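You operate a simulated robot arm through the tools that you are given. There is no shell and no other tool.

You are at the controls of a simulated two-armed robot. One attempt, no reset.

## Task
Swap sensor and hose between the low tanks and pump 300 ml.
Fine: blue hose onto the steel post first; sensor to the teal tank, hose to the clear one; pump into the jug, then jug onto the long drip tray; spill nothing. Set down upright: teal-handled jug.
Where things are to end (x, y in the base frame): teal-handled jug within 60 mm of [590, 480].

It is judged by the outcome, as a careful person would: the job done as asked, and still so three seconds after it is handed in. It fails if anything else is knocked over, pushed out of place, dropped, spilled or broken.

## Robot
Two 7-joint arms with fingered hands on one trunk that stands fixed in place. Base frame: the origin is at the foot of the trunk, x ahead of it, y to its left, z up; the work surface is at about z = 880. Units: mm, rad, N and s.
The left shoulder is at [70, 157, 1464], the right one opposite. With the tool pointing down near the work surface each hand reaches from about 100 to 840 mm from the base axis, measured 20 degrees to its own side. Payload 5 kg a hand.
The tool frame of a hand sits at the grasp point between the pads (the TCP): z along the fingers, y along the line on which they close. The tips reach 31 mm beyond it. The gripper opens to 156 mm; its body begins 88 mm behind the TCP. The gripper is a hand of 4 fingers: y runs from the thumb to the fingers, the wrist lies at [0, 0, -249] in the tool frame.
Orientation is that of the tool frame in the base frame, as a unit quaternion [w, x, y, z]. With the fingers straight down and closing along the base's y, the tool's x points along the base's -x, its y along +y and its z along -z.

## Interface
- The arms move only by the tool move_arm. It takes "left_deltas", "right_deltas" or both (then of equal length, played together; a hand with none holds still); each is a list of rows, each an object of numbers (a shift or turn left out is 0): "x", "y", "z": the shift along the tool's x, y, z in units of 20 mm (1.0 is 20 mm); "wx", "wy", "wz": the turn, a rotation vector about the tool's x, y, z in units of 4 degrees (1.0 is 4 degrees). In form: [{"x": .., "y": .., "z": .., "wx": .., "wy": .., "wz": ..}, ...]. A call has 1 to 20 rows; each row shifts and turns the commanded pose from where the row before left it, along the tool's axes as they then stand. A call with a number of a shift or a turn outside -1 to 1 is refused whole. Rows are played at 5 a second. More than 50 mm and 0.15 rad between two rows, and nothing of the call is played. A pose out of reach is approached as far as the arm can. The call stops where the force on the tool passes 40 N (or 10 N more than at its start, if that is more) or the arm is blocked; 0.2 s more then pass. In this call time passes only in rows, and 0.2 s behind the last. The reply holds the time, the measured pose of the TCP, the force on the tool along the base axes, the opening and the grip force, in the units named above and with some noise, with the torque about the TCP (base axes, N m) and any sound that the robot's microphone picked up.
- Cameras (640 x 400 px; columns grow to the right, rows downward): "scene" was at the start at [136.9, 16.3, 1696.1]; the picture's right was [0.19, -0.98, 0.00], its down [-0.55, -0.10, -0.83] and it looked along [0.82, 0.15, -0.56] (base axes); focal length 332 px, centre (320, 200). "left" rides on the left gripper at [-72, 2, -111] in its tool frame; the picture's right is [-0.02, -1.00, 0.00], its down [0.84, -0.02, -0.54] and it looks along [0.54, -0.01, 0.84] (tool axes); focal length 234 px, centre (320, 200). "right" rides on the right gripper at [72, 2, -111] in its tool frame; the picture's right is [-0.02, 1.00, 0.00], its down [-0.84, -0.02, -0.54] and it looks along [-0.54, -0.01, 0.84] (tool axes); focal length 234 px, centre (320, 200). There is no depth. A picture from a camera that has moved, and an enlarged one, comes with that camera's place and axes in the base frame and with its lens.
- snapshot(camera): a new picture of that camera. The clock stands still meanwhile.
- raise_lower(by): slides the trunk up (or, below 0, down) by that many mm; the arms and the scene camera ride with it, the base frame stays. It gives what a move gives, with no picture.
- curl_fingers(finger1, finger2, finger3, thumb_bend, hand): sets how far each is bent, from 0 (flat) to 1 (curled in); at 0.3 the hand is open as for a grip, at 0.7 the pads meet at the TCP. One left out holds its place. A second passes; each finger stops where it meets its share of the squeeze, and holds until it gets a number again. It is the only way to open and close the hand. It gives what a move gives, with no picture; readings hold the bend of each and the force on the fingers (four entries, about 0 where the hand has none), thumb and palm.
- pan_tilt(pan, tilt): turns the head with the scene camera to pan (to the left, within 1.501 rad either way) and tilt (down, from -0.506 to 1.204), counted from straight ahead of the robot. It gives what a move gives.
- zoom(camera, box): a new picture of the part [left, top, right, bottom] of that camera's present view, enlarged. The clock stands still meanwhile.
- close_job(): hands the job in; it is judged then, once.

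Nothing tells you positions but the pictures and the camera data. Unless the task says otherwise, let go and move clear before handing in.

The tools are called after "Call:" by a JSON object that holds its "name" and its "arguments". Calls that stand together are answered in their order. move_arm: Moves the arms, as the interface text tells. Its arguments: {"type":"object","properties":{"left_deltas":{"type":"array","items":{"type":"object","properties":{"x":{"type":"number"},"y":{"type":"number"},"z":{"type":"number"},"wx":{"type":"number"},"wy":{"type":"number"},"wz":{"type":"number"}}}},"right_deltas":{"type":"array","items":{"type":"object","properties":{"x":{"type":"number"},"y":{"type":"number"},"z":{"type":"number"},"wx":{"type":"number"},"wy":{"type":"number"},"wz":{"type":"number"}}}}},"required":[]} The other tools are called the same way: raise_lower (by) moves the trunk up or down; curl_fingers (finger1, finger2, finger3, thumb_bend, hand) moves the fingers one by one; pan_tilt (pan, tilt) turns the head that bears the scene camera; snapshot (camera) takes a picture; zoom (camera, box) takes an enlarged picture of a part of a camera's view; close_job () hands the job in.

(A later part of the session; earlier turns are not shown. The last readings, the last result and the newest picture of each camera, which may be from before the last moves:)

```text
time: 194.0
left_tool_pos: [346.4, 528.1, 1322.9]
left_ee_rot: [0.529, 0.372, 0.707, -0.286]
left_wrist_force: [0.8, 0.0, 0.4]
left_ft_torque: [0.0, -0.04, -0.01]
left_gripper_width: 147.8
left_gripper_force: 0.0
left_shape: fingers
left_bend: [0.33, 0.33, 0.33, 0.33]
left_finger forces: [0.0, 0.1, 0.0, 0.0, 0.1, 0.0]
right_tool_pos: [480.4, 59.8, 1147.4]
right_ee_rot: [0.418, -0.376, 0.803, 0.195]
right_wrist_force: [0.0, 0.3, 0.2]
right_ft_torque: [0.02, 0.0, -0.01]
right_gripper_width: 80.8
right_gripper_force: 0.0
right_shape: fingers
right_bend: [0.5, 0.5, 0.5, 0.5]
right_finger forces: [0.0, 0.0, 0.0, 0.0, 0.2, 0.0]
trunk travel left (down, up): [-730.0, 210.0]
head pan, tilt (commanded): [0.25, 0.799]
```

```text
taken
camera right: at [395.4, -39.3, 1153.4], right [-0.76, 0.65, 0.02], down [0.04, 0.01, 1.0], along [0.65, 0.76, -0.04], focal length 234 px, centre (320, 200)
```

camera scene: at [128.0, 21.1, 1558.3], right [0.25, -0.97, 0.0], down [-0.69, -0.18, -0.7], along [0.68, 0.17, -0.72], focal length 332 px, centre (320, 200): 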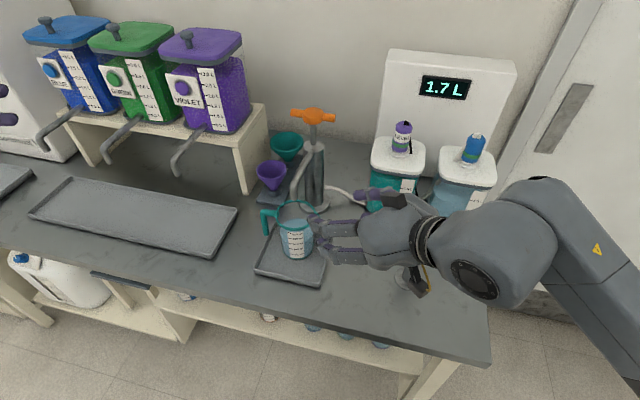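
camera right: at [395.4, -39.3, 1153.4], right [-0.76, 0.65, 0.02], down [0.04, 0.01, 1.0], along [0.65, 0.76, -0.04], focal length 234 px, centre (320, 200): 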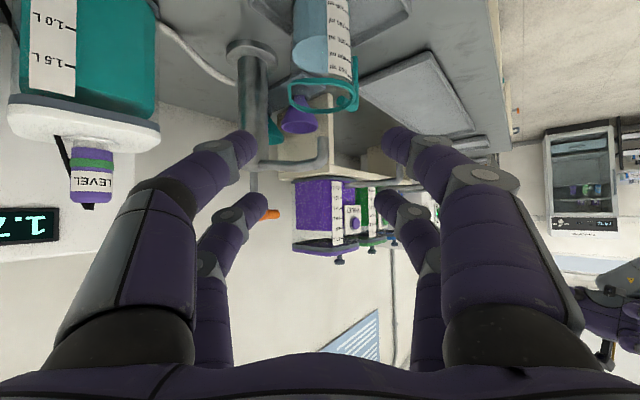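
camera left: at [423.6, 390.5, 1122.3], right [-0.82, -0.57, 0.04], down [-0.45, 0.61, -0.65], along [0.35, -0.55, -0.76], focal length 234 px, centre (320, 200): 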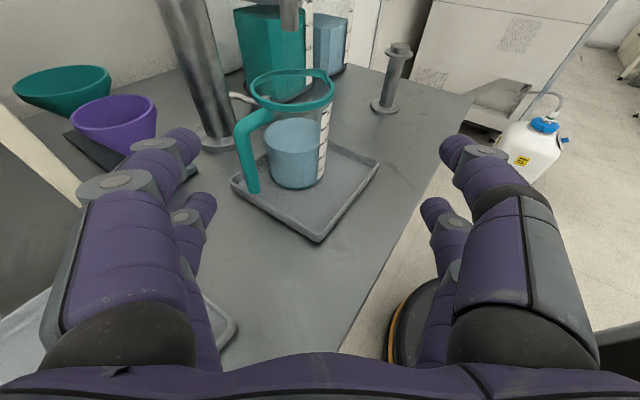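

Call:
{"name": "zoom", "arguments": {"camera": "right", "box": [260, 0, 400, 130]}}

Call:
{"name": "zoom", "arguments": {"camera": "scene", "box": [240, 180, 370, 300]}}

```text
3.08 times, centred on (330, 65) of right
camera zoom: at [395.4, -39.3, 1153.4], right [-0.76, 0.65, 0.02], down [0.04, 0.01, 1.0], along [0.65, 0.76, -0.04], focal length 720 px, centre (289, 615)
```

zoom: 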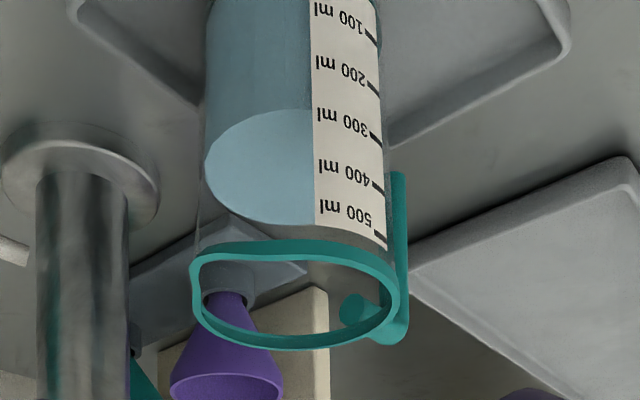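

```text
3.33 times, centred on (305, 240) of scene
camera zoom: at [128.0, 21.1, 1558.3], right [0.25, -0.97, 0.0], down [-0.69, -0.18, -0.7], along [0.68, 0.17, -0.72], focal length 1107 px, centre (370, 67)
```

zoom: 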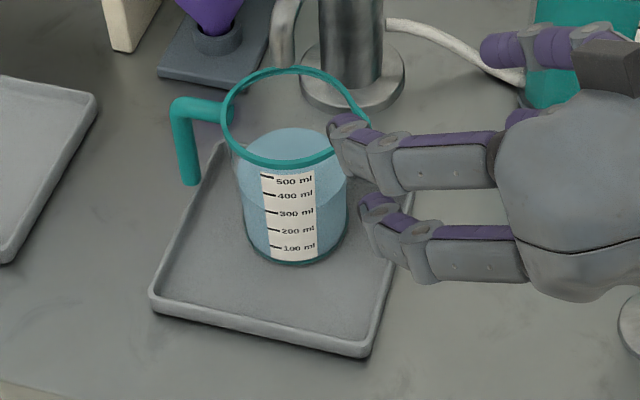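

Lateral alignment needs about +4 mm; the axis lies about 176 mm ahead. I open the right hand and lower it to the pre-grasp pose 120 mm short of the jug.

Call:
{"name": "curl_fingers", "arguments": {"hand": "right", "finger1": 0.33, "finger2": 0.33, "finger3": 0.33, "thumb_bend": 0.33}}

Call:
{"name": "move_arm", "arguments": {"right_deltas": [{"x": 0.72, "y": 0.024, "z": 0.883}, {"x": 0.72, "y": 0.024, "z": 0.883}, {"x": 0.72, "y": 0.024, "z": 0.883}, {"x": 0.72, "y": 0.024, "z": 0.883}, {"x": 0.72, "y": 0.024, "z": 0.883}, {"x": 0.72, "y": 0.024, "z": 0.883}, {"x": 0.72, "y": 0.024, "z": 0.883}, {"x": 0.72, "y": 0.024, "z": 0.883}]}}

Call:
{"name": "snapshot", "arguments": {"camera": "scene"}}

Call:
{"name": "snapshot", "arguments": {"camera": "right"}}

```text
time: 195.0
left_tool_pos: [346.0, 526.7, 1321.9]
left_ee_rot: [0.529, 0.372, 0.707, -0.286]
left_wrist_force: [-1.4, 0.3, 0.7]
left_ft_torque: [0.0, 0.01, 0.0]
left_gripper_width: 148.2
left_gripper_force: 0.0
left_shape: fingers
left_bend: [0.33, 0.33, 0.33, 0.33]
left_finger forces: [0.1, 0.0, 0.0, 0.0, 0.1, 0.0]
right_tool_pos: [480.4, 59.1, 1147.1]
right_ee_rot: [0.419, -0.375, 0.803, 0.196]
right_wrist_force: [-0.5, 0.0, 0.9]
right_ft_torque: [-0.03, 0.01, -0.01]
right_gripper_width: 148.0
right_gripper_force: 0.1
right_shape: fingers
right_bend: [0.33, 0.33, 0.33, 0.33]
right_finger forces: [0.0, 0.0, 0.0, 0.0, 0.1, 0.0]
trunk travel left (down, up): [-730.0, 210.0]
head pan, tilt (commanded): [0.25, 0.799]
```

```text
time: 196.8
left_tool_pos: [345.9, 527.7, 1323.6]
left_ee_rot: [0.529, 0.372, 0.708, -0.285]
left_wrist_force: [0.7, 0.4, 0.9]
left_ft_torque: [-0.01, 0.02, 0.0]
left_gripper_width: 148.1
left_gripper_force: 0.0
left_shape: fingers
left_bend: [0.33, 0.33, 0.33, 0.33]
left_finger forces: [0.1, 0.0, 0.0, 0.0, 0.0, 0.1]
right_tool_pos: [509.5, 100.4, 969.7]
right_ee_rot: [0.419, -0.375, 0.803, 0.195]
right_wrist_force: [0.4, -0.1, 1.2]
right_ft_torque: [0.0, -0.02, 0.0]
right_gripper_width: 148.1
right_gripper_force: 0.1
right_shape: fingers
right_bend: [0.33, 0.33, 0.33, 0.33]
right_finger forces: [0.0, 0.0, 0.0, 0.0, 0.0, 0.0]
trunk travel left (down, up): [-730.0, 210.0]
head pan, tilt (commanded): [0.25, 0.799]
```

```text
taken
camera scene: at [127.8, 20.2, 1558.4], right [0.25, -0.97, 0.0], down [-0.69, -0.18, -0.7], along [0.68, 0.17, -0.72], focal length 332 px, centre (320, 200)
```

scene: 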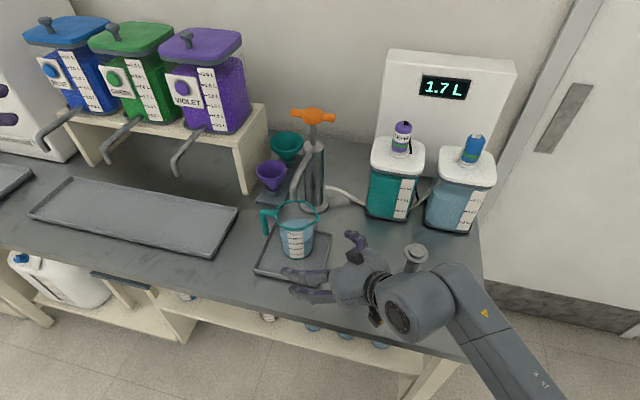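

```text
taken
camera right: at [422.0, 0.8, 975.6], right [-0.76, 0.65, 0.02], down [0.04, 0.01, 1.0], along [0.65, 0.76, -0.03], focal length 234 px, centre (320, 200)
```

right: 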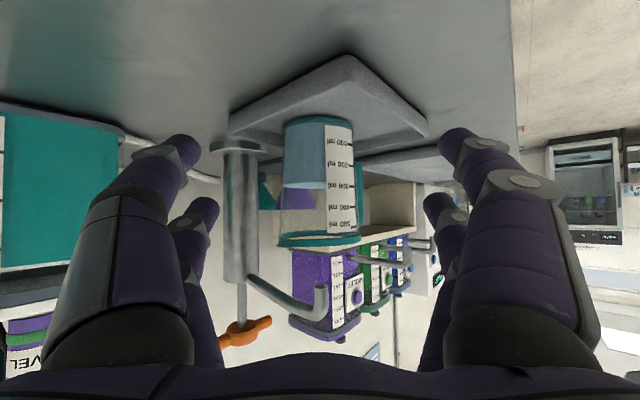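

The camera now views the jug level-on. I zoom in to read the level and check alignment.

Call:
{"name": "zoom", "arguments": {"camera": "right", "box": [260, 100, 390, 260]}}

```text
2.50 times, centred on (325, 180) of right
camera zoom: at [422.0, 0.8, 975.6], right [-0.76, 0.65, 0.02], down [0.04, 0.01, 1.0], along [0.65, 0.76, -0.03], focal length 585 px, centre (308, 250)
```

zoom: 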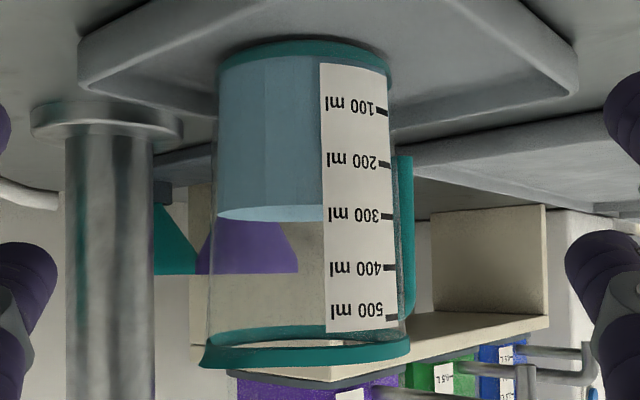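

The level reads about 295 ml and the jug axis is within a millimetre of my hand's centre line. I advance most of the way and check.

Call:
{"name": "move_arm", "arguments": {"right_deltas": [{"x": -0.3, "z": 0.9}, {"x": -0.35, "z": 0.9}, {"x": -0.45, "z": 0.9}, {"x": -0.5, "z": 0.8}]}}

Call:
{"name": "snapshot", "arguments": {"camera": "right"}}

Call:
{"name": "zoom", "arguments": {"camera": "scene", "box": [230, 170, 390, 310]}}

```text
time: 197.8
left_tool_pos: [346.2, 528.0, 1323.5]
left_ee_rot: [0.528, 0.372, 0.708, -0.286]
left_wrist_force: [0.7, 0.1, -1.0]
left_ft_torque: [-0.01, 0.0, -0.02]
left_gripper_width: 148.1
left_gripper_force: 0.2
left_shape: fingers
left_bend: [0.33, 0.33, 0.33, 0.33]
left_finger forces: [0.0, 0.0, 0.1, 0.0, 0.1, 0.1]
right_tool_pos: [559.6, 158.2, 957.9]
right_ee_rot: [0.418, -0.375, 0.804, 0.195]
right_wrist_force: [0.1, 0.5, 0.1]
right_ft_torque: [0.02, 0.0, -0.01]
right_gripper_width: 148.1
right_gripper_force: 0.1
right_shape: fingers
right_bend: [0.33, 0.33, 0.33, 0.33]
right_finger forces: [0.0, 0.1, 0.0, 0.0, 0.0, 0.0]
trunk travel left (down, up): [-730.0, 210.0]
head pan, tilt (commanded): [0.25, 0.799]
```

```text
taken
camera right: at [473.2, 59.3, 963.8], right [-0.76, 0.65, 0.02], down [0.04, 0.01, 1.0], along [0.65, 0.76, -0.04], focal length 234 px, centre (320, 200)
```

right: 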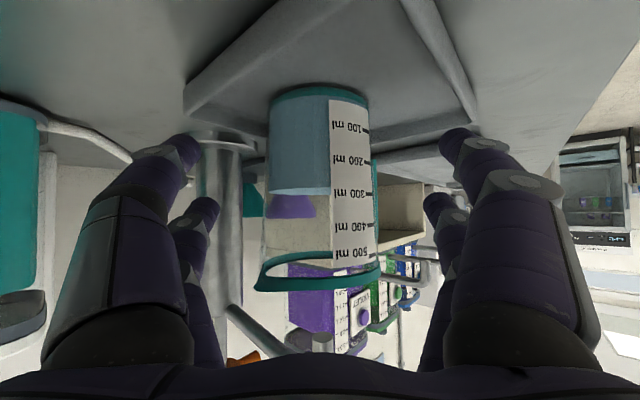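

```text
2.86 times, centred on (310, 240) of scene
camera zoom: at [128.4, 21.3, 1558.3], right [0.25, -0.97, 0.0], down [-0.7, -0.18, -0.7], along [0.68, 0.17, -0.72], focal length 949 px, centre (349, 86)
```

zoom: 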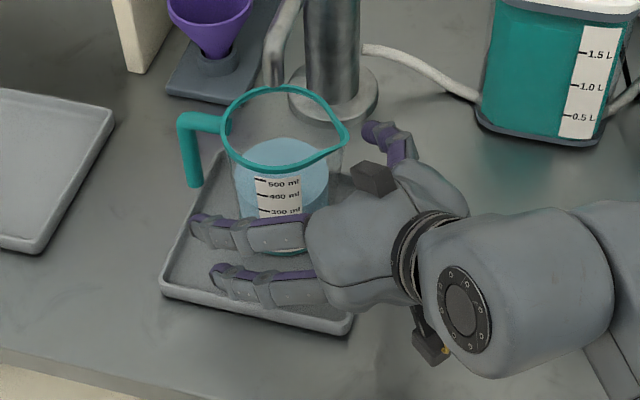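

Call:
{"name": "move_arm", "arguments": {"right_deltas": [{"x": -0.34, "z": 0.66}, {"x": -0.34, "z": 0.66}]}}

Call:
{"name": "snapshot", "arguments": {"camera": "right"}}

Call:
{"name": "zoom", "arguments": {"camera": "scene", "box": [230, 170, 390, 310]}}

```text
time: 198.4
left_tool_pos: [346.0, 528.5, 1323.1]
left_ee_rot: [0.529, 0.372, 0.707, -0.286]
left_wrist_force: [-0.5, -0.5, -0.9]
left_ft_torque: [-0.03, -0.04, -0.03]
left_gripper_width: 148.0
left_gripper_force: 0.0
left_shape: fingers
left_bend: [0.33, 0.33, 0.33, 0.33]
left_finger forces: [0.0, 0.0, 0.1, 0.0, 0.1, 0.0]
right_tool_pos: [576.6, 181.3, 954.3]
right_ee_rot: [0.418, -0.376, 0.804, 0.195]
right_wrist_force: [-0.3, 1.3, 0.3]
right_ft_torque: [0.0, -0.02, 0.01]
right_gripper_width: 148.0
right_gripper_force: 0.0
right_shape: fingers
right_bend: [0.33, 0.33, 0.33, 0.33]
right_finger forces: [0.1, 0.0, 0.0, 0.0, 0.0, 0.1]
trunk travel left (down, up): [-730.0, 210.0]
head pan, tilt (commanded): [0.25, 0.799]
```

```text
taken
camera right: at [491.5, 82.4, 959.4], right [-0.76, 0.65, 0.02], down [0.04, 0.01, 1.0], along [0.65, 0.76, -0.04], focal length 234 px, centre (320, 200)
```

right: 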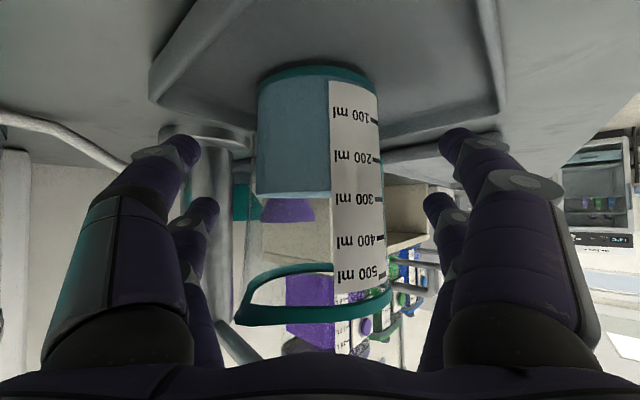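

```text
2.86 times, centred on (310, 240) of scene
camera zoom: at [128.3, 21.2, 1558.3], right [0.25, -0.97, 0.0], down [-0.69, -0.18, -0.7], along [0.68, 0.17, -0.72], focal length 949 px, centre (349, 86)
```

zoom: 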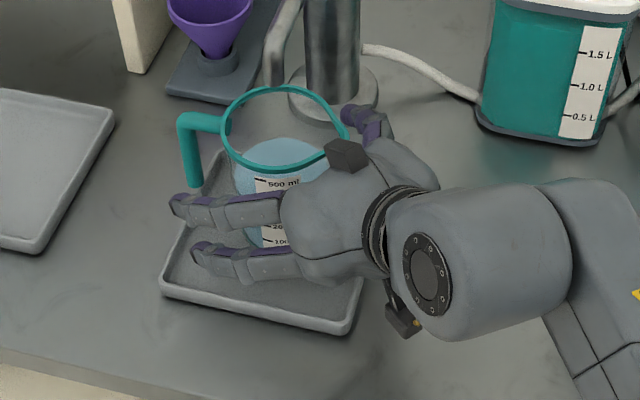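

Call:
{"name": "move_arm", "arguments": {"right_deltas": [{"x": -0.28, "z": 0.66}]}}

Call:
{"name": "snapshot", "arguments": {"camera": "right"}}

Call:
{"name": "zoom", "arguments": {"camera": "scene", "box": [230, 170, 390, 310]}}

```text
time: 198.8
left_tool_pos: [346.8, 528.3, 1322.8]
left_ee_rot: [0.529, 0.371, 0.708, -0.286]
left_wrist_force: [0.4, -0.8, -1.0]
left_ft_torque: [-0.01, -0.04, -0.03]
left_gripper_width: 148.1
left_gripper_force: 0.1
left_shape: fingers
left_bend: [0.33, 0.33, 0.33, 0.33]
left_finger forces: [0.1, 0.0, 0.1, 0.1, 0.0, 0.0]
right_tool_pos: [585.7, 192.2, 951.6]
right_ee_rot: [0.418, -0.375, 0.804, 0.195]
right_wrist_force: [-0.1, -0.3, -0.1]
right_ft_torque: [-0.02, 0.0, 0.0]
right_gripper_width: 148.3
right_gripper_force: 0.1
right_shape: fingers
right_bend: [0.33, 0.33, 0.33, 0.33]
right_finger forces: [0.0, 0.0, 0.1, 0.1, 0.0, 0.1]
trunk travel left (down, up): [-730.0, 210.0]
head pan, tilt (commanded): [0.25, 0.799]
```

```text
taken
camera right: at [500.6, 92.9, 956.6], right [-0.76, 0.65, 0.02], down [0.04, 0.01, 1.0], along [0.65, 0.76, -0.04], focal length 234 px, centre (320, 200)
```

right: 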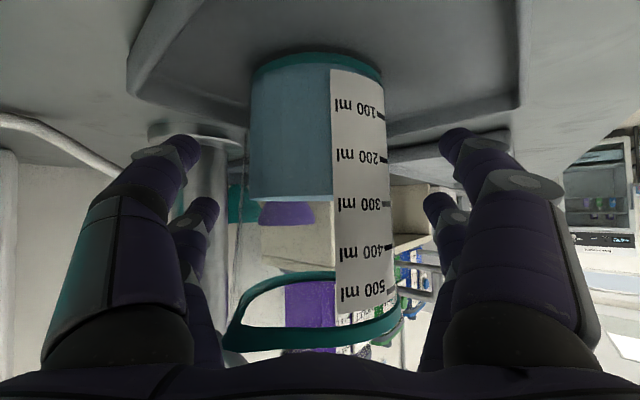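

```text
2.86 times, centred on (310, 240) of scene
camera zoom: at [128.7, 21.5, 1558.2], right [0.25, -0.97, 0.0], down [-0.7, -0.18, -0.7], along [0.68, 0.17, -0.72], focal length 949 px, centre (349, 86)
```

zoom: 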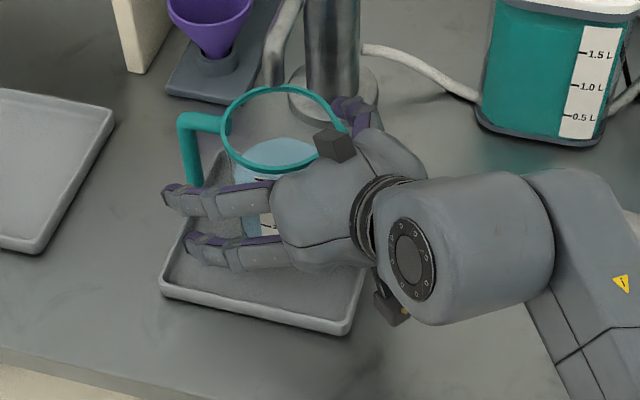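

In position around the jug with the handle clear. I close the fingers gently and evenly.

Call:
{"name": "curl_fingers", "arguments": {"hand": "right", "finger1": 0.44, "finger2": 0.44, "finger3": 0.44, "thumb_bend": 0.44}}

Call:
{"name": "curl_fingers", "arguments": {"hand": "right", "finger1": 0.48, "finger2": 0.48, "finger3": 0.48, "thumb_bend": 0.48}}

Call:
{"name": "snapshot", "arguments": {"camera": "right"}}

Call:
{"name": "zoom", "arguments": {"camera": "scene", "box": [230, 170, 390, 310]}}

```text
time: 199.8
left_tool_pos: [345.7, 527.5, 1323.2]
left_ee_rot: [0.529, 0.372, 0.707, -0.286]
left_wrist_force: [0.1, -0.3, 0.1]
left_ft_torque: [-0.02, 0.0, -0.02]
left_gripper_width: 148.1
left_gripper_force: 0.0
left_shape: fingers
left_bend: [0.33, 0.33, 0.33, 0.33]
left_finger forces: [0.1, 0.0, 0.1, 0.0, 0.1, 0.0]
right_tool_pos: [586.2, 191.2, 951.9]
right_ee_rot: [0.419, -0.375, 0.804, 0.195]
right_wrist_force: [-0.3, -0.3, 0.6]
right_ft_torque: [0.01, 0.01, -0.01]
right_gripper_width: 105.9
right_gripper_force: 0.0
right_shape: fingers
right_bend: [0.44, 0.44, 0.44, 0.44]
right_finger forces: [0.0, 0.0, 0.0, 0.1, 0.1, 0.0]
trunk travel left (down, up): [-730.0, 210.0]
head pan, tilt (commanded): [0.25, 0.799]
```

```text
time: 200.8
left_tool_pos: [346.2, 526.1, 1323.7]
left_ee_rot: [0.529, 0.372, 0.707, -0.286]
left_wrist_force: [0.0, 0.4, -0.3]
left_ft_torque: [0.0, 0.01, 0.01]
left_gripper_width: 148.4
left_gripper_force: 0.1
left_shape: fingers
left_bend: [0.33, 0.33, 0.33, 0.33]
left_finger forces: [0.1, 0.1, 0.0, 0.0, 0.0, 0.0]
right_tool_pos: [585.2, 190.5, 950.8]
right_ee_rot: [0.418, -0.375, 0.804, 0.196]
right_wrist_force: [-0.4, 0.0, 0.2]
right_ft_torque: [-0.01, -0.01, 0.02]
right_gripper_width: 89.6
right_gripper_force: 0.0
right_shape: fingers
right_bend: [0.48, 0.48, 0.48, 0.48]
right_finger forces: [0.0, 0.1, 0.1, 0.0, 0.0, 0.1]
trunk travel left (down, up): [-730.0, 210.0]
head pan, tilt (commanded): [0.25, 0.799]
```

```text
taken
camera right: at [500.0, 91.8, 956.9], right [-0.76, 0.65, 0.02], down [0.04, 0.01, 1.0], along [0.65, 0.76, -0.03], focal length 234 px, centre (320, 200)
```

right: 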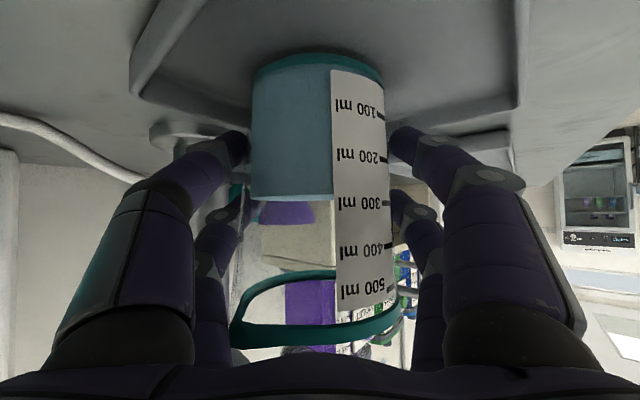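

```text
2.86 times, centred on (310, 240) of scene
camera zoom: at [127.8, 19.9, 1558.3], right [0.25, -0.97, 0.0], down [-0.69, -0.18, -0.7], along [0.68, 0.17, -0.72], focal length 949 px, centre (349, 86)
```

zoom: 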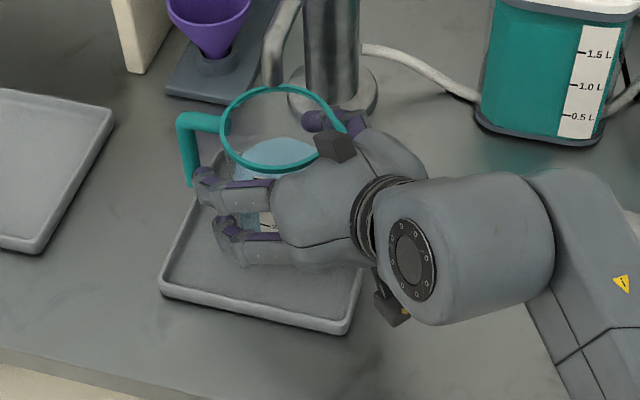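

Call:
{"name": "curl_fingers", "arguments": {"hand": "right", "finger1": 0.51, "finger2": 0.51, "finger3": 0.51, "thumb_bend": 0.51}}

Call:
{"name": "snapshot", "arguments": {"camera": "right"}}

```text
time: 201.8
left_tool_pos: [345.6, 526.7, 1323.9]
left_ee_rot: [0.529, 0.372, 0.708, -0.285]
left_wrist_force: [-0.1, -0.3, -0.6]
left_ft_torque: [0.03, 0.0, 0.01]
left_gripper_width: 148.1
left_gripper_force: 0.1
left_shape: fingers
left_bend: [0.33, 0.33, 0.33, 0.33]
left_finger forces: [0.1, 0.1, 0.0, 0.0, 0.0, 0.1]
right_tool_pos: [585.8, 191.9, 951.1]
right_ee_rot: [0.419, -0.375, 0.804, 0.195]
right_wrist_force: [0.6, -0.6, 0.6]
right_ft_torque: [0.02, 0.0, 0.02]
right_gripper_width: 79.3
right_gripper_force: 0.2
right_shape: fingers
right_bend: [0.5, 0.51, 0.51, 0.51]
right_finger forces: [0.4, 0.1, 0.0, 0.1, 0.8, 0.0]
trunk travel left (down, up): [-730.0, 210.0]
head pan, tilt (commanded): [0.25, 0.799]
```

```text
taken
camera right: at [500.0, 91.9, 956.9], right [-0.76, 0.65, 0.02], down [0.04, 0.01, 1.0], along [0.65, 0.76, -0.03], focal length 234 px, centre (320, 200)
```

right: 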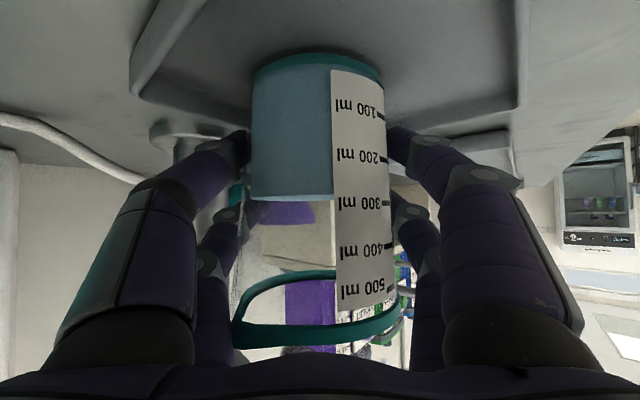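

Call:
{"name": "curl_fingers", "arguments": {"hand": "right", "finger1": 0.54, "finger2": 0.54, "finger3": 0.54, "thumb_bend": 0.54}}

Call:
{"name": "snapshot", "arguments": {"camera": "right"}}

Call:
{"name": "zoom", "arguments": {"camera": "scene", "box": [230, 170, 390, 310]}}

```text
time: 202.8
left_tool_pos: [345.4, 527.3, 1323.1]
left_ee_rot: [0.528, 0.373, 0.707, -0.286]
left_wrist_force: [-0.9, 0.1, -0.2]
left_ft_torque: [-0.01, 0.0, 0.02]
left_gripper_width: 147.8
left_gripper_force: 0.2
left_shape: fingers
left_bend: [0.33, 0.33, 0.33, 0.33]
left_finger forces: [0.0, 0.1, 0.0, 0.0, 0.0, 0.0]
right_tool_pos: [586.2, 191.0, 952.3]
right_ee_rot: [0.419, -0.375, 0.803, 0.196]
right_wrist_force: [0.7, -0.2, 0.1]
right_ft_torque: [-0.06, 0.01, -0.02]
right_gripper_width: 77.2
right_gripper_force: 4.5
right_shape: fingers
right_bend: [0.51, 0.53, 0.53, 0.52]
right_finger forces: [2.8, 1.5, 1.1, 0.0, 4.0, 0.0]
trunk travel left (down, up): [-730.0, 210.0]
head pan, tilt (commanded): [0.25, 0.799]
```

```text
taken
camera right: at [500.1, 91.8, 956.8], right [-0.76, 0.65, 0.02], down [0.04, 0.01, 1.0], along [0.65, 0.76, -0.03], focal length 234 px, centre (320, 200)
```

right: 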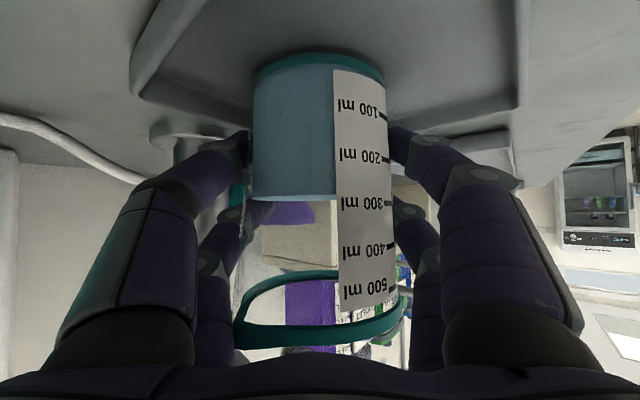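

```text
2.86 times, centred on (310, 240) of scene
camera zoom: at [128.0, 19.9, 1558.3], right [0.25, -0.97, 0.0], down [-0.69, -0.18, -0.7], along [0.68, 0.17, -0.72], focal length 949 px, centre (349, 86)
```

zoom: 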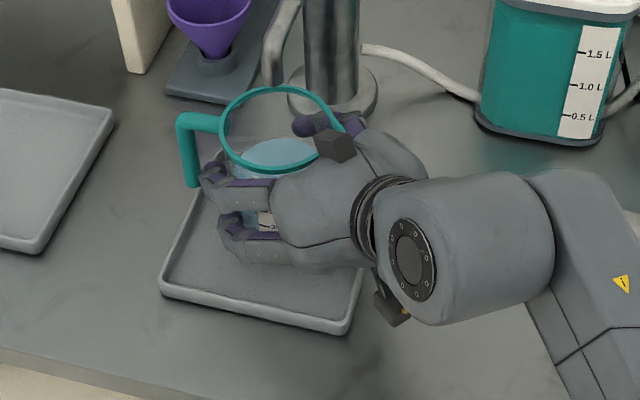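

All four digits touch with balanced force. I tighten for a secure hold.

Call:
{"name": "curl_fingers", "arguments": {"hand": "right", "finger1": 0.58, "finger2": 0.6, "finger3": 0.6, "thumb_bend": 0.56}}

Call:
{"name": "snapshot", "arguments": {"camera": "right"}}

```text
time: 203.8
left_tool_pos: [346.2, 527.2, 1323.7]
left_ee_rot: [0.529, 0.372, 0.707, -0.286]
left_wrist_force: [0.0, 0.6, 0.0]
left_ft_torque: [0.0, 0.0, 0.0]
left_gripper_width: 148.3
left_gripper_force: 0.0
left_shape: fingers
left_bend: [0.33, 0.33, 0.33, 0.33]
left_finger forces: [0.1, 0.0, 0.0, 0.0, 0.0, 0.0]
right_tool_pos: [586.7, 190.8, 951.8]
right_ee_rot: [0.418, -0.375, 0.804, 0.195]
right_wrist_force: [0.2, -0.6, 0.5]
right_ft_torque: [-0.11, 0.0, 0.04]
right_gripper_width: 76.3
right_gripper_force: 12.9
right_shape: fingers
right_bend: [0.51, 0.53, 0.53, 0.53]
right_finger forces: [5.8, 7.0, 6.0, 0.0, 7.1, 0.1]
trunk travel left (down, up): [-730.0, 210.0]
head pan, tilt (commanded): [0.25, 0.799]
```

```text
taken
camera right: at [500.0, 91.9, 956.8], right [-0.76, 0.65, 0.02], down [0.04, 0.01, 1.0], along [0.65, 0.76, -0.04], focal length 234 px, centre (320, 200)
```

right: 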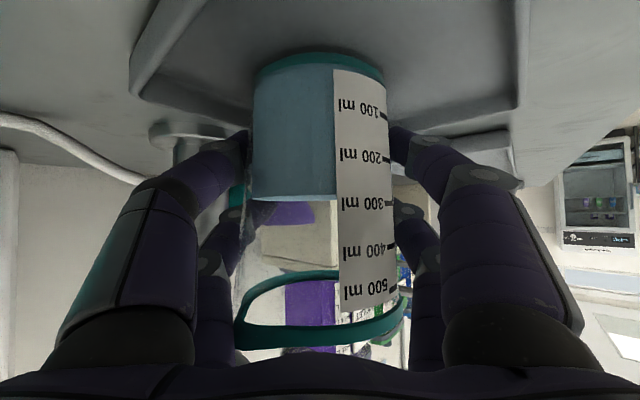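

Call:
{"name": "curl_fingers", "arguments": {"hand": "right", "finger1": 0.62, "finger2": 0.63, "finger3": 0.63, "thumb_bend": 0.59}}

Call:
{"name": "move_arm", "arguments": {"right_deltas": [{"x": -0.08, "z": -0.057}, {"x": -0.12, "z": -0.086}, {"x": -0.12, "z": -0.086}]}}

Call:
{"name": "snapshot", "arguments": {"camera": "right"}}

Call:
{"name": "zoom", "arguments": {"camera": "scene", "box": [230, 170, 390, 310]}}

```text
time: 204.8
left_tool_pos: [346.0, 526.7, 1323.8]
left_ee_rot: [0.529, 0.372, 0.707, -0.286]
left_wrist_force: [-0.1, -0.5, 0.2]
left_ft_torque: [0.0, 0.03, 0.02]
left_gripper_width: 148.0
left_gripper_force: 0.1
left_shape: fingers
left_bend: [0.33, 0.33, 0.33, 0.33]
left_finger forces: [0.0, 0.0, 0.0, 0.0, 0.0, 0.0]
right_tool_pos: [586.0, 191.1, 951.1]
right_ee_rot: [0.419, -0.375, 0.804, 0.196]
right_wrist_force: [1.3, 0.6, -0.7]
right_ft_torque: [-0.15, 0.02, 0.03]
right_gripper_width: 75.9
right_gripper_force: 16.7
right_shape: fingers
right_bend: [0.5, 0.53, 0.54, 0.55]
right_finger forces: [7.9, 8.7, 6.3, 0.0, 10.6, 0.1]
trunk travel left (down, up): [-730.0, 210.0]
head pan, tilt (commanded): [0.25, 0.799]
```

```text
time: 205.6
left_tool_pos: [347.9, 526.6, 1323.7]
left_ee_rot: [0.529, 0.372, 0.707, -0.286]
left_wrist_force: [0.3, -0.5, -0.4]
left_ft_torque: [0.0, 0.05, 0.01]
left_gripper_width: 148.3
left_gripper_force: 0.2
left_shape: fingers
left_bend: [0.33, 0.33, 0.33, 0.33]
left_finger forces: [0.0, 0.0, 0.0, 0.0, 0.0, 0.0]
right_tool_pos: [586.4, 190.5, 961.4]
right_ee_rot: [0.418, -0.376, 0.804, 0.196]
right_wrist_force: [0.1, 0.0, -2.9]
right_ft_torque: [-0.14, 0.02, 0.02]
right_gripper_width: 75.9
right_gripper_force: 16.2
right_shape: fingers
right_bend: [0.5, 0.53, 0.54, 0.55]
right_finger forces: [7.7, 8.4, 6.0, 0.0, 10.2, 0.0]
trunk travel left (down, up): [-730.0, 210.0]
head pan, tilt (commanded): [0.25, 0.799]
```

```text
taken
camera right: at [500.9, 92.3, 965.8], right [-0.76, 0.65, 0.02], down [0.04, 0.01, 1.0], along [0.65, 0.76, -0.04], focal length 234 px, centre (320, 200)
```

right: 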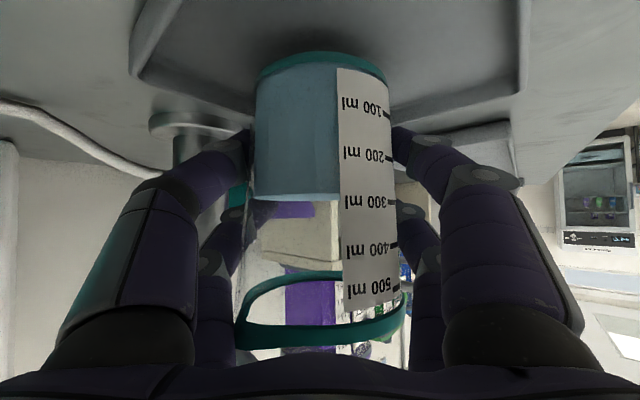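

```text
2.86 times, centred on (310, 240) of scene
camera zoom: at [128.2, 20.2, 1558.3], right [0.25, -0.97, 0.0], down [-0.69, -0.18, -0.7], along [0.68, 0.17, -0.72], focal length 949 px, centre (349, 86)
```

zoom: 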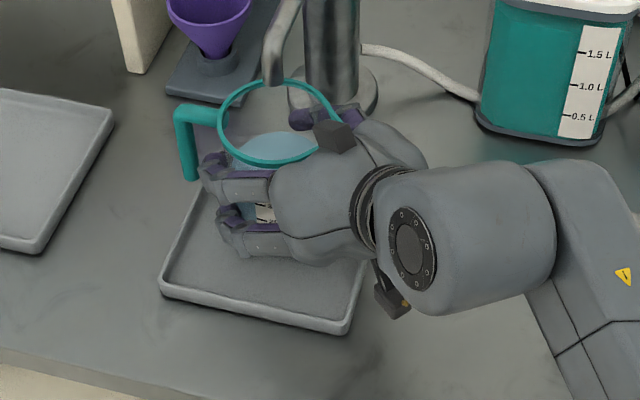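

The jug lifts with the hand, staying level. I lift another 12 mm slowly to clear the tray rim.

Call:
{"name": "move_arm", "arguments": {"right_deltas": [{"x": -0.12, "z": -0.086}, {"x": -0.12, "z": -0.086}, {"x": -0.12, "z": -0.086}, {"x": -0.12, "z": -0.086}]}}

Call:
{"name": "snapshot", "arguments": {"camera": "right"}}

Call:
{"name": "zoom", "arguments": {"camera": "scene", "box": [230, 170, 390, 310]}}

```text
time: 206.6
left_tool_pos: [346.5, 527.5, 1323.8]
left_ee_rot: [0.528, 0.373, 0.707, -0.286]
left_wrist_force: [0.5, -0.1, 0.7]
left_ft_torque: [-0.01, -0.02, 0.01]
left_gripper_width: 148.1
left_gripper_force: 0.0
left_shape: fingers
left_bend: [0.33, 0.33, 0.33, 0.33]
left_finger forces: [0.1, 0.0, 0.1, 0.0, 0.0, 0.1]
right_tool_pos: [584.2, 191.5, 973.1]
right_ee_rot: [0.419, -0.375, 0.804, 0.195]
right_wrist_force: [0.2, -0.2, -4.7]
right_ft_torque: [-0.11, 0.04, 0.0]
right_gripper_width: 75.7
right_gripper_force: 16.4
right_shape: fingers
right_bend: [0.5, 0.53, 0.54, 0.55]
right_finger forces: [7.7, 8.3, 6.0, 0.0, 10.3, 0.1]
trunk travel left (down, up): [-730.0, 210.0]
head pan, tilt (commanded): [0.25, 0.799]
```

```text
taken
camera right: at [500.0, 91.7, 977.6], right [-0.76, 0.65, 0.02], down [0.04, 0.01, 1.0], along [0.65, 0.76, -0.04], focal length 234 px, centre (320, 200)
```

right: 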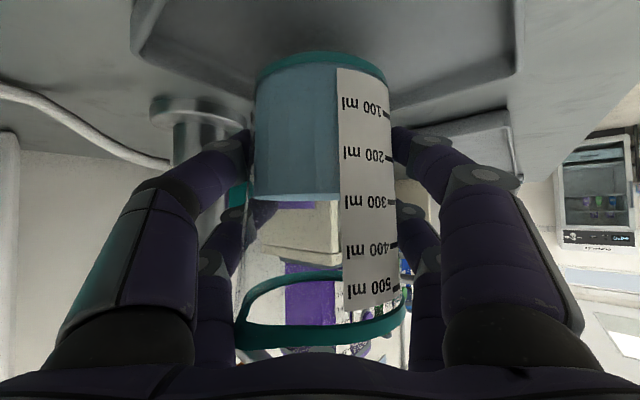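

```text
2.86 times, centred on (310, 240) of scene
camera zoom: at [128.2, 20.2, 1558.3], right [0.25, -0.97, 0.0], down [-0.69, -0.18, -0.7], along [0.68, 0.17, -0.72], focal length 949 px, centre (349, 86)
```

zoom: 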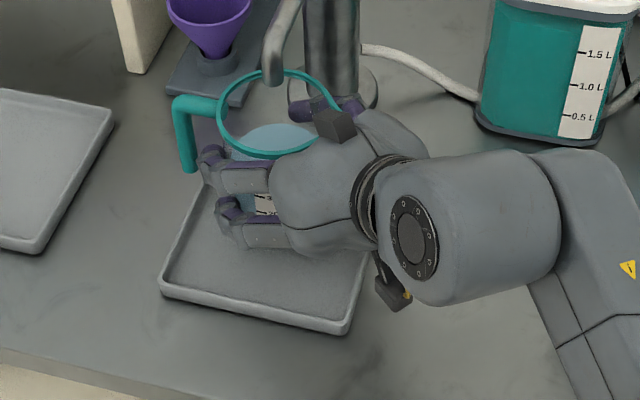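

The jug hangs level with 4.7 N of weight. I carry it slowly back toward the robot, out from under the spout.

Call:
{"name": "move_arm", "arguments": {"right_deltas": [{"x": -0.16, "z": -0.115}, {"x": 0.09, "y": 0.19, "z": -0.13}, {"x": 0.14, "y": 0.29, "z": -0.2}, {"x": 0.185, "y": 0.384, "z": -0.263}, {"x": 0.185, "y": 0.384, "z": -0.263}, {"x": 0.185, "y": 0.384, "z": -0.263}, {"x": 0.185, "y": 0.384, "z": -0.263}, {"x": 0.185, "y": 0.384, "z": -0.263}, {"x": 0.185, "y": 0.384, "z": -0.263}, {"x": 0.185, "y": 0.384, "z": -0.263}, {"x": 0.14, "y": 0.29, "z": -0.2}, {"x": 0.09, "y": 0.19, "z": -0.13}]}}

Call:
{"name": "snapshot", "arguments": {"camera": "scene"}}

Call:
{"name": "snapshot", "arguments": {"camera": "right"}}

```text
time: 209.2
left_tool_pos: [346.0, 527.6, 1323.5]
left_ee_rot: [0.529, 0.372, 0.707, -0.286]
left_wrist_force: [0.1, 0.9, 0.2]
left_ft_torque: [0.02, -0.02, 0.02]
left_gripper_width: 147.9
left_gripper_force: 0.1
left_shape: fingers
left_bend: [0.33, 0.33, 0.33, 0.33]
left_finger forces: [0.0, 0.0, 0.1, 0.0, 0.0, 0.0]
right_tool_pos: [490.1, 190.8, 975.1]
right_ee_rot: [0.418, -0.376, 0.803, 0.196]
right_wrist_force: [0.2, 0.0, -3.3]
right_ft_torque: [-0.09, 0.02, 0.02]
right_gripper_width: 75.9
right_gripper_force: 16.6
right_shape: fingers
right_bend: [0.5, 0.53, 0.54, 0.55]
right_finger forces: [7.7, 8.4, 6.0, 0.0, 10.2, 0.0]
trunk travel left (down, up): [-730.0, 210.0]
head pan, tilt (commanded): [0.25, 0.799]
```

```text
taken
camera scene: at [128.0, 20.2, 1558.3], right [0.25, -0.97, 0.0], down [-0.69, -0.18, -0.7], along [0.68, 0.17, -0.72], focal length 332 px, centre (320, 200)
```

scene: 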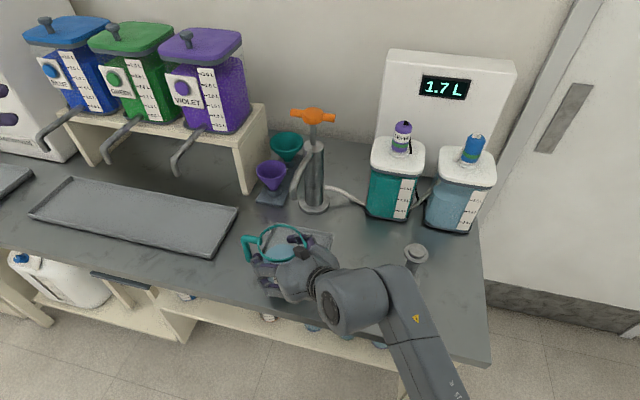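

```text
taken
camera right: at [405.0, 91.0, 980.9], right [-0.76, 0.65, 0.02], down [0.04, 0.01, 1.0], along [0.65, 0.76, -0.04], focal length 234 px, centre (320, 200)
```

right: 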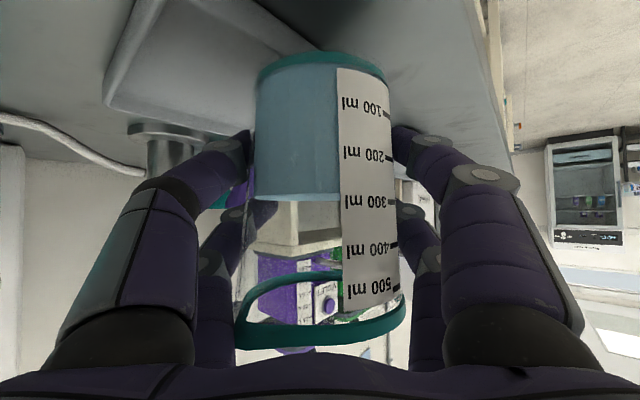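

Clear of the spout. Now I carry the jug slowly to the left, parallel to the table front.

Call:
{"name": "move_arm", "arguments": {"right_deltas": [{"x": -0.0878, "y": 0.1284, "z": 0.1259}, {"x": -0.1755, "y": 0.2568, "z": 0.2518}, {"x": -0.2633, "y": 0.3852, "z": 0.3776}, {"x": -0.2633, "y": 0.3852, "z": 0.3776}, {"x": -0.2633, "y": 0.3852, "z": 0.3776}, {"x": -0.2633, "y": 0.3852, "z": 0.3776}, {"x": -0.2633, "y": 0.3852, "z": 0.3776}, {"x": -0.2633, "y": 0.3852, "z": 0.3776}, {"x": -0.2633, "y": 0.3852, "z": 0.3776}, {"x": -0.1755, "y": 0.2568, "z": 0.2518}, {"x": -0.0878, "y": 0.1284, "z": 0.1259}]}}

Call:
{"name": "snapshot", "arguments": {"camera": "scene"}}

Call:
{"name": "snapshot", "arguments": {"camera": "right"}}

```text
time: 211.6
left_tool_pos: [346.7, 527.3, 1322.6]
left_ee_rot: [0.529, 0.372, 0.707, -0.286]
left_wrist_force: [0.1, -0.2, -1.2]
left_ft_torque: [0.0, -0.02, 0.0]
left_gripper_width: 147.8
left_gripper_force: 0.1
left_shape: fingers
left_bend: [0.33, 0.33, 0.33, 0.33]
left_finger forces: [0.1, 0.1, 0.0, 0.0, 0.1, 0.0]
right_tool_pos: [491.5, 300.6, 975.8]
right_ee_rot: [0.419, -0.374, 0.804, 0.194]
right_wrist_force: [0.2, -0.3, -3.8]
right_ft_torque: [-0.11, -0.04, -0.01]
right_gripper_width: 75.6
right_gripper_force: 16.0
right_shape: fingers
right_bend: [0.5, 0.53, 0.54, 0.55]
right_finger forces: [7.7, 8.2, 5.7, 0.1, 10.0, 0.0]
trunk travel left (down, up): [-730.0, 210.0]
head pan, tilt (commanded): [0.25, 0.799]
```

```text
taken
camera scene: at [128.3, 20.5, 1558.3], right [0.25, -0.97, 0.0], down [-0.69, -0.18, -0.7], along [0.68, 0.17, -0.72], focal length 332 px, centre (320, 200)
```

scene: 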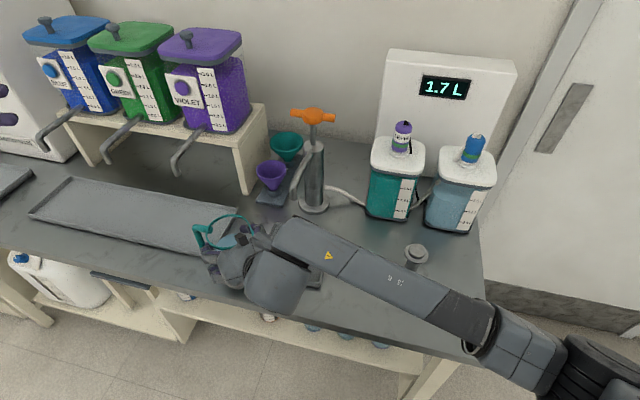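

```text
taken
camera right: at [405.6, 201.6, 981.6], right [-0.76, 0.65, 0.02], down [0.04, 0.01, 1.0], along [0.65, 0.76, -0.04], focal length 234 px, centre (320, 200)
```

right: 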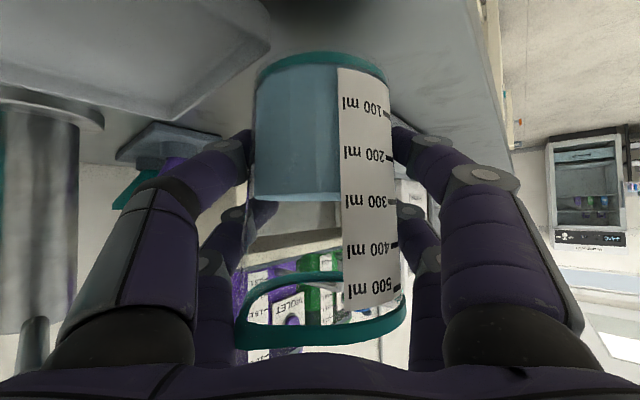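

The arm is well clear of the post and the jug stays level. I continue to the left.

Call:
{"name": "move_arm", "arguments": {"right_deltas": [{"x": -0.0878, "y": 0.1284, "z": 0.1259}, {"x": -0.1755, "y": 0.2568, "z": 0.2518}, {"x": -0.2633, "y": 0.3852, "z": 0.3776}, {"x": -0.2633, "y": 0.3852, "z": 0.3776}, {"x": -0.2633, "y": 0.3852, "z": 0.3776}, {"x": -0.2633, "y": 0.3852, "z": 0.3776}, {"x": -0.2633, "y": 0.3852, "z": 0.3776}, {"x": -0.2633, "y": 0.3852, "z": 0.3776}, {"x": -0.1755, "y": 0.2568, "z": 0.2518}, {"x": -0.0878, "y": 0.1284, "z": 0.1259}]}}

Call:
{"name": "snapshot", "arguments": {"camera": "scene"}}

```text
time: 213.8
left_tool_pos: [345.6, 528.1, 1322.8]
left_ee_rot: [0.529, 0.371, 0.708, -0.286]
left_wrist_force: [-0.5, 1.3, -0.6]
left_ft_torque: [-0.03, 0.02, -0.02]
left_gripper_width: 148.1
left_gripper_force: 0.0
left_shape: fingers
left_bend: [0.33, 0.33, 0.33, 0.33]
left_finger forces: [0.0, 0.1, 0.0, 0.1, 0.1, 0.0]
right_tool_pos: [490.0, 397.0, 975.2]
right_ee_rot: [0.419, -0.375, 0.804, 0.195]
right_wrist_force: [-0.6, -0.8, -3.4]
right_ft_torque: [-0.08, 0.05, 0.02]
right_gripper_width: 75.8
right_gripper_force: 15.7
right_shape: fingers
right_bend: [0.5, 0.53, 0.54, 0.55]
right_finger forces: [7.8, 8.2, 5.9, 0.0, 10.0, 0.0]
trunk travel left (down, up): [-730.0, 210.0]
head pan, tilt (commanded): [0.25, 0.799]
```

```text
taken
camera scene: at [128.2, 20.7, 1558.3], right [0.25, -0.97, 0.0], down [-0.69, -0.18, -0.7], along [0.68, 0.17, -0.72], focal length 332 px, centre (320, 200)
```

scene: 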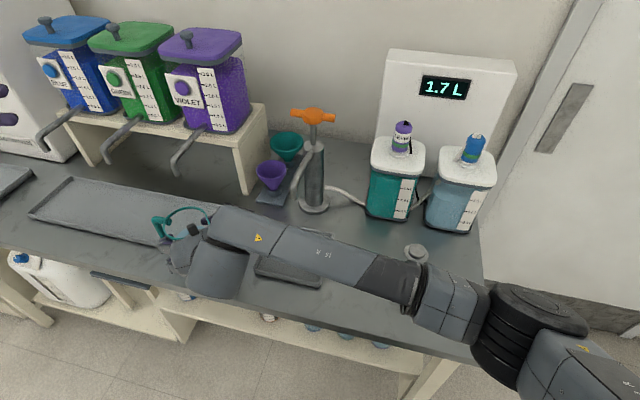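

Call:
{"name": "move_arm", "arguments": {"right_deltas": [{"x": -0.0878, "y": 0.1284, "z": 0.1259}, {"x": -0.1755, "y": 0.2568, "z": 0.2518}, {"x": -0.2633, "y": 0.3852, "z": 0.3776}, {"x": -0.2633, "y": 0.3852, "z": 0.3776}, {"x": -0.2633, "y": 0.3852, "z": 0.3776}, {"x": -0.2633, "y": 0.3852, "z": 0.3776}, {"x": -0.1755, "y": 0.2568, "z": 0.2518}, {"x": -0.1, "y": 0.147, "z": 0.144}]}}

Call:
{"name": "snapshot", "arguments": {"camera": "scene"}}

Call:
{"name": "snapshot", "arguments": {"camera": "right"}}

```text
time: 215.6
left_tool_pos: [347.0, 527.7, 1322.1]
left_ee_rot: [0.529, 0.372, 0.707, -0.286]
left_wrist_force: [-0.4, 0.1, -0.1]
left_ft_torque: [-0.02, 0.0, 0.04]
left_gripper_width: 148.1
left_gripper_force: 0.0
left_shape: fingers
left_bend: [0.33, 0.33, 0.33, 0.33]
left_finger forces: [0.1, 0.0, 0.0, 0.0, 0.0, 0.1]
right_tool_pos: [492.2, 470.2, 975.6]
right_ee_rot: [0.419, -0.374, 0.804, 0.195]
right_wrist_force: [-0.9, 0.6, -4.2]
right_ft_torque: [-0.1, 0.03, -0.02]
right_gripper_width: 75.5
right_gripper_force: 15.6
right_shape: fingers
right_bend: [0.5, 0.53, 0.54, 0.55]
right_finger forces: [7.8, 8.1, 5.8, 0.0, 10.0, 0.0]
trunk travel left (down, up): [-730.0, 210.0]
head pan, tilt (commanded): [0.25, 0.799]
```

```text
taken
camera scene: at [128.3, 20.8, 1558.3], right [0.25, -0.97, 0.0], down [-0.69, -0.18, -0.7], along [0.68, 0.17, -0.72], focal length 332 px, centre (320, 200)
```

scene: 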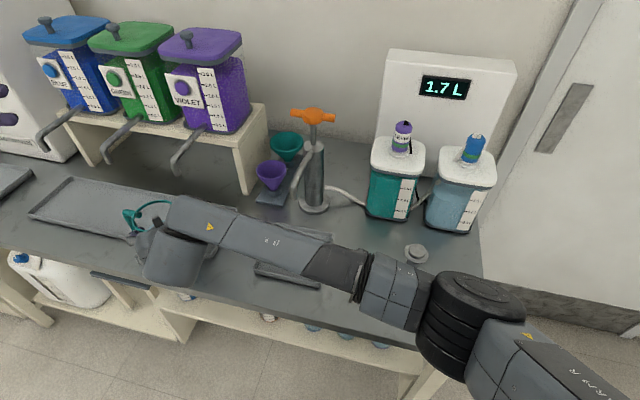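

```text
taken
camera right: at [405.9, 370.7, 981.7], right [-0.76, 0.65, 0.02], down [0.04, 0.01, 1.0], along [0.65, 0.76, -0.04], focal length 234 px, centre (320, 200)
```

right: 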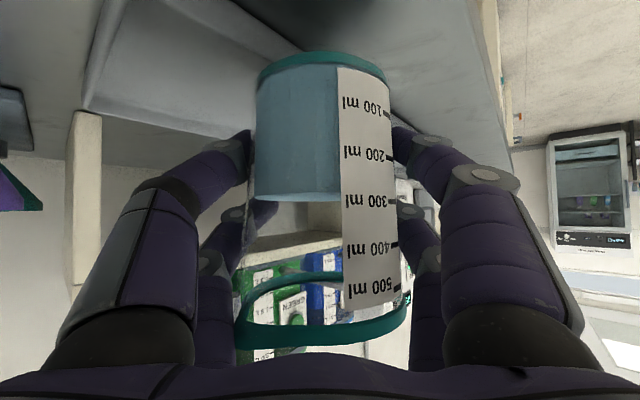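

Before moving in over the tray I measure the dispenser taps that overhang it.

Call:
{"name": "zoom", "arguments": {"camera": "scene", "box": [130, 110, 260, 230]}}

Call:
{"name": "zoom", "arguments": {"camera": "right", "box": [200, 180, 440, 380]}}

Call:
{"name": "snapshot", "arguments": {"camera": "left"}}

```text
3.33 times, centred on (195, 170) of scene
camera zoom: at [128.3, 20.8, 1558.3], right [0.25, -0.97, 0.0], down [-0.69, -0.18, -0.7], along [0.68, 0.17, -0.72], focal length 1107 px, centre (737, 300)
```

zoom: 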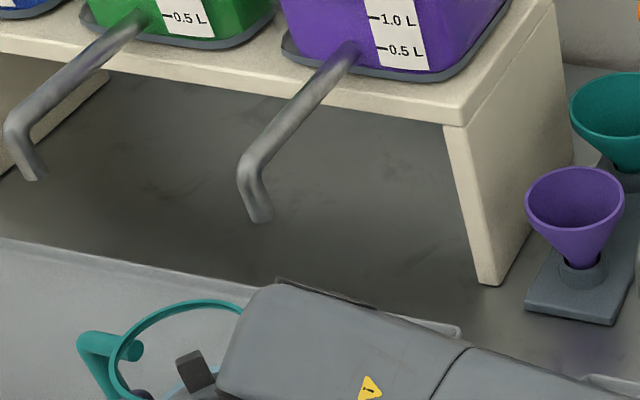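

```text
2.00 times, centred on (320, 280) of right
camera zoom: at [405.9, 370.7, 981.7], right [-0.76, 0.65, 0.02], down [0.04, 0.01, 1.0], along [0.65, 0.76, -0.04], focal length 468 px, centre (320, 40)
```

zoom: 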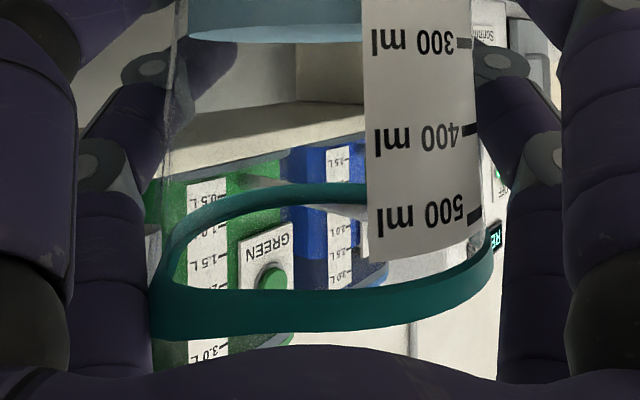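

```text
taken
camera left: at [299.2, 600.2, 1424.3], right [-0.82, -0.57, 0.03], down [-0.45, 0.61, -0.65], along [0.35, -0.55, -0.76], focal length 234 px, centre (320, 200)
```

left: 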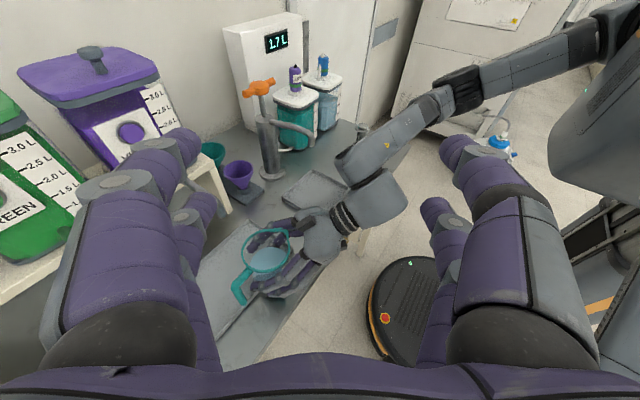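

The violet tap's end is at about (617, 493, 1037), right above the target spot, so the jug's rim must pass below it. I check the heights from the left camera.

Call:
{"name": "zoom", "arguments": {"camera": "left", "box": [190, 180, 350, 320]}}

Call:
{"name": "zoom", "arguments": {"camera": "right", "box": [80, 0, 500, 200]}}

```text
2.86 times, centred on (270, 250) of left
camera zoom: at [299.2, 600.2, 1424.3], right [-0.82, -0.57, 0.03], down [-0.45, 0.61, -0.65], along [0.35, -0.55, -0.76], focal length 669 px, centre (463, 57)
```

zoom: 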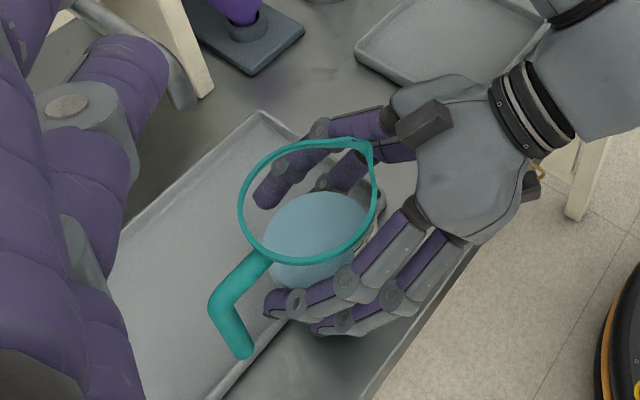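

```text
1.52 times, centred on (290, 100) of right
camera zoom: at [405.9, 370.7, 981.7], right [-0.76, 0.65, 0.02], down [0.04, 0.01, 1.0], along [0.65, 0.76, -0.04], focal length 357 px, centre (366, 352)
```

zoom: 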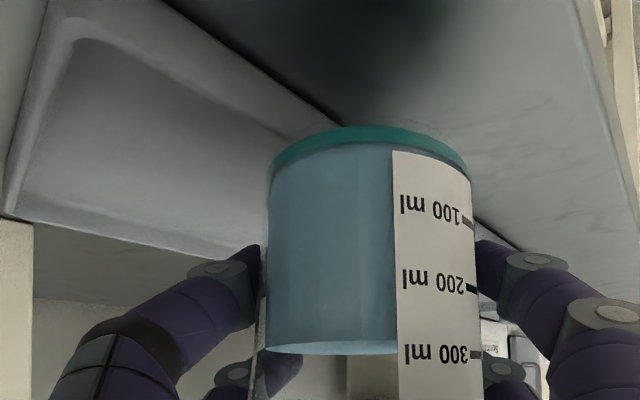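

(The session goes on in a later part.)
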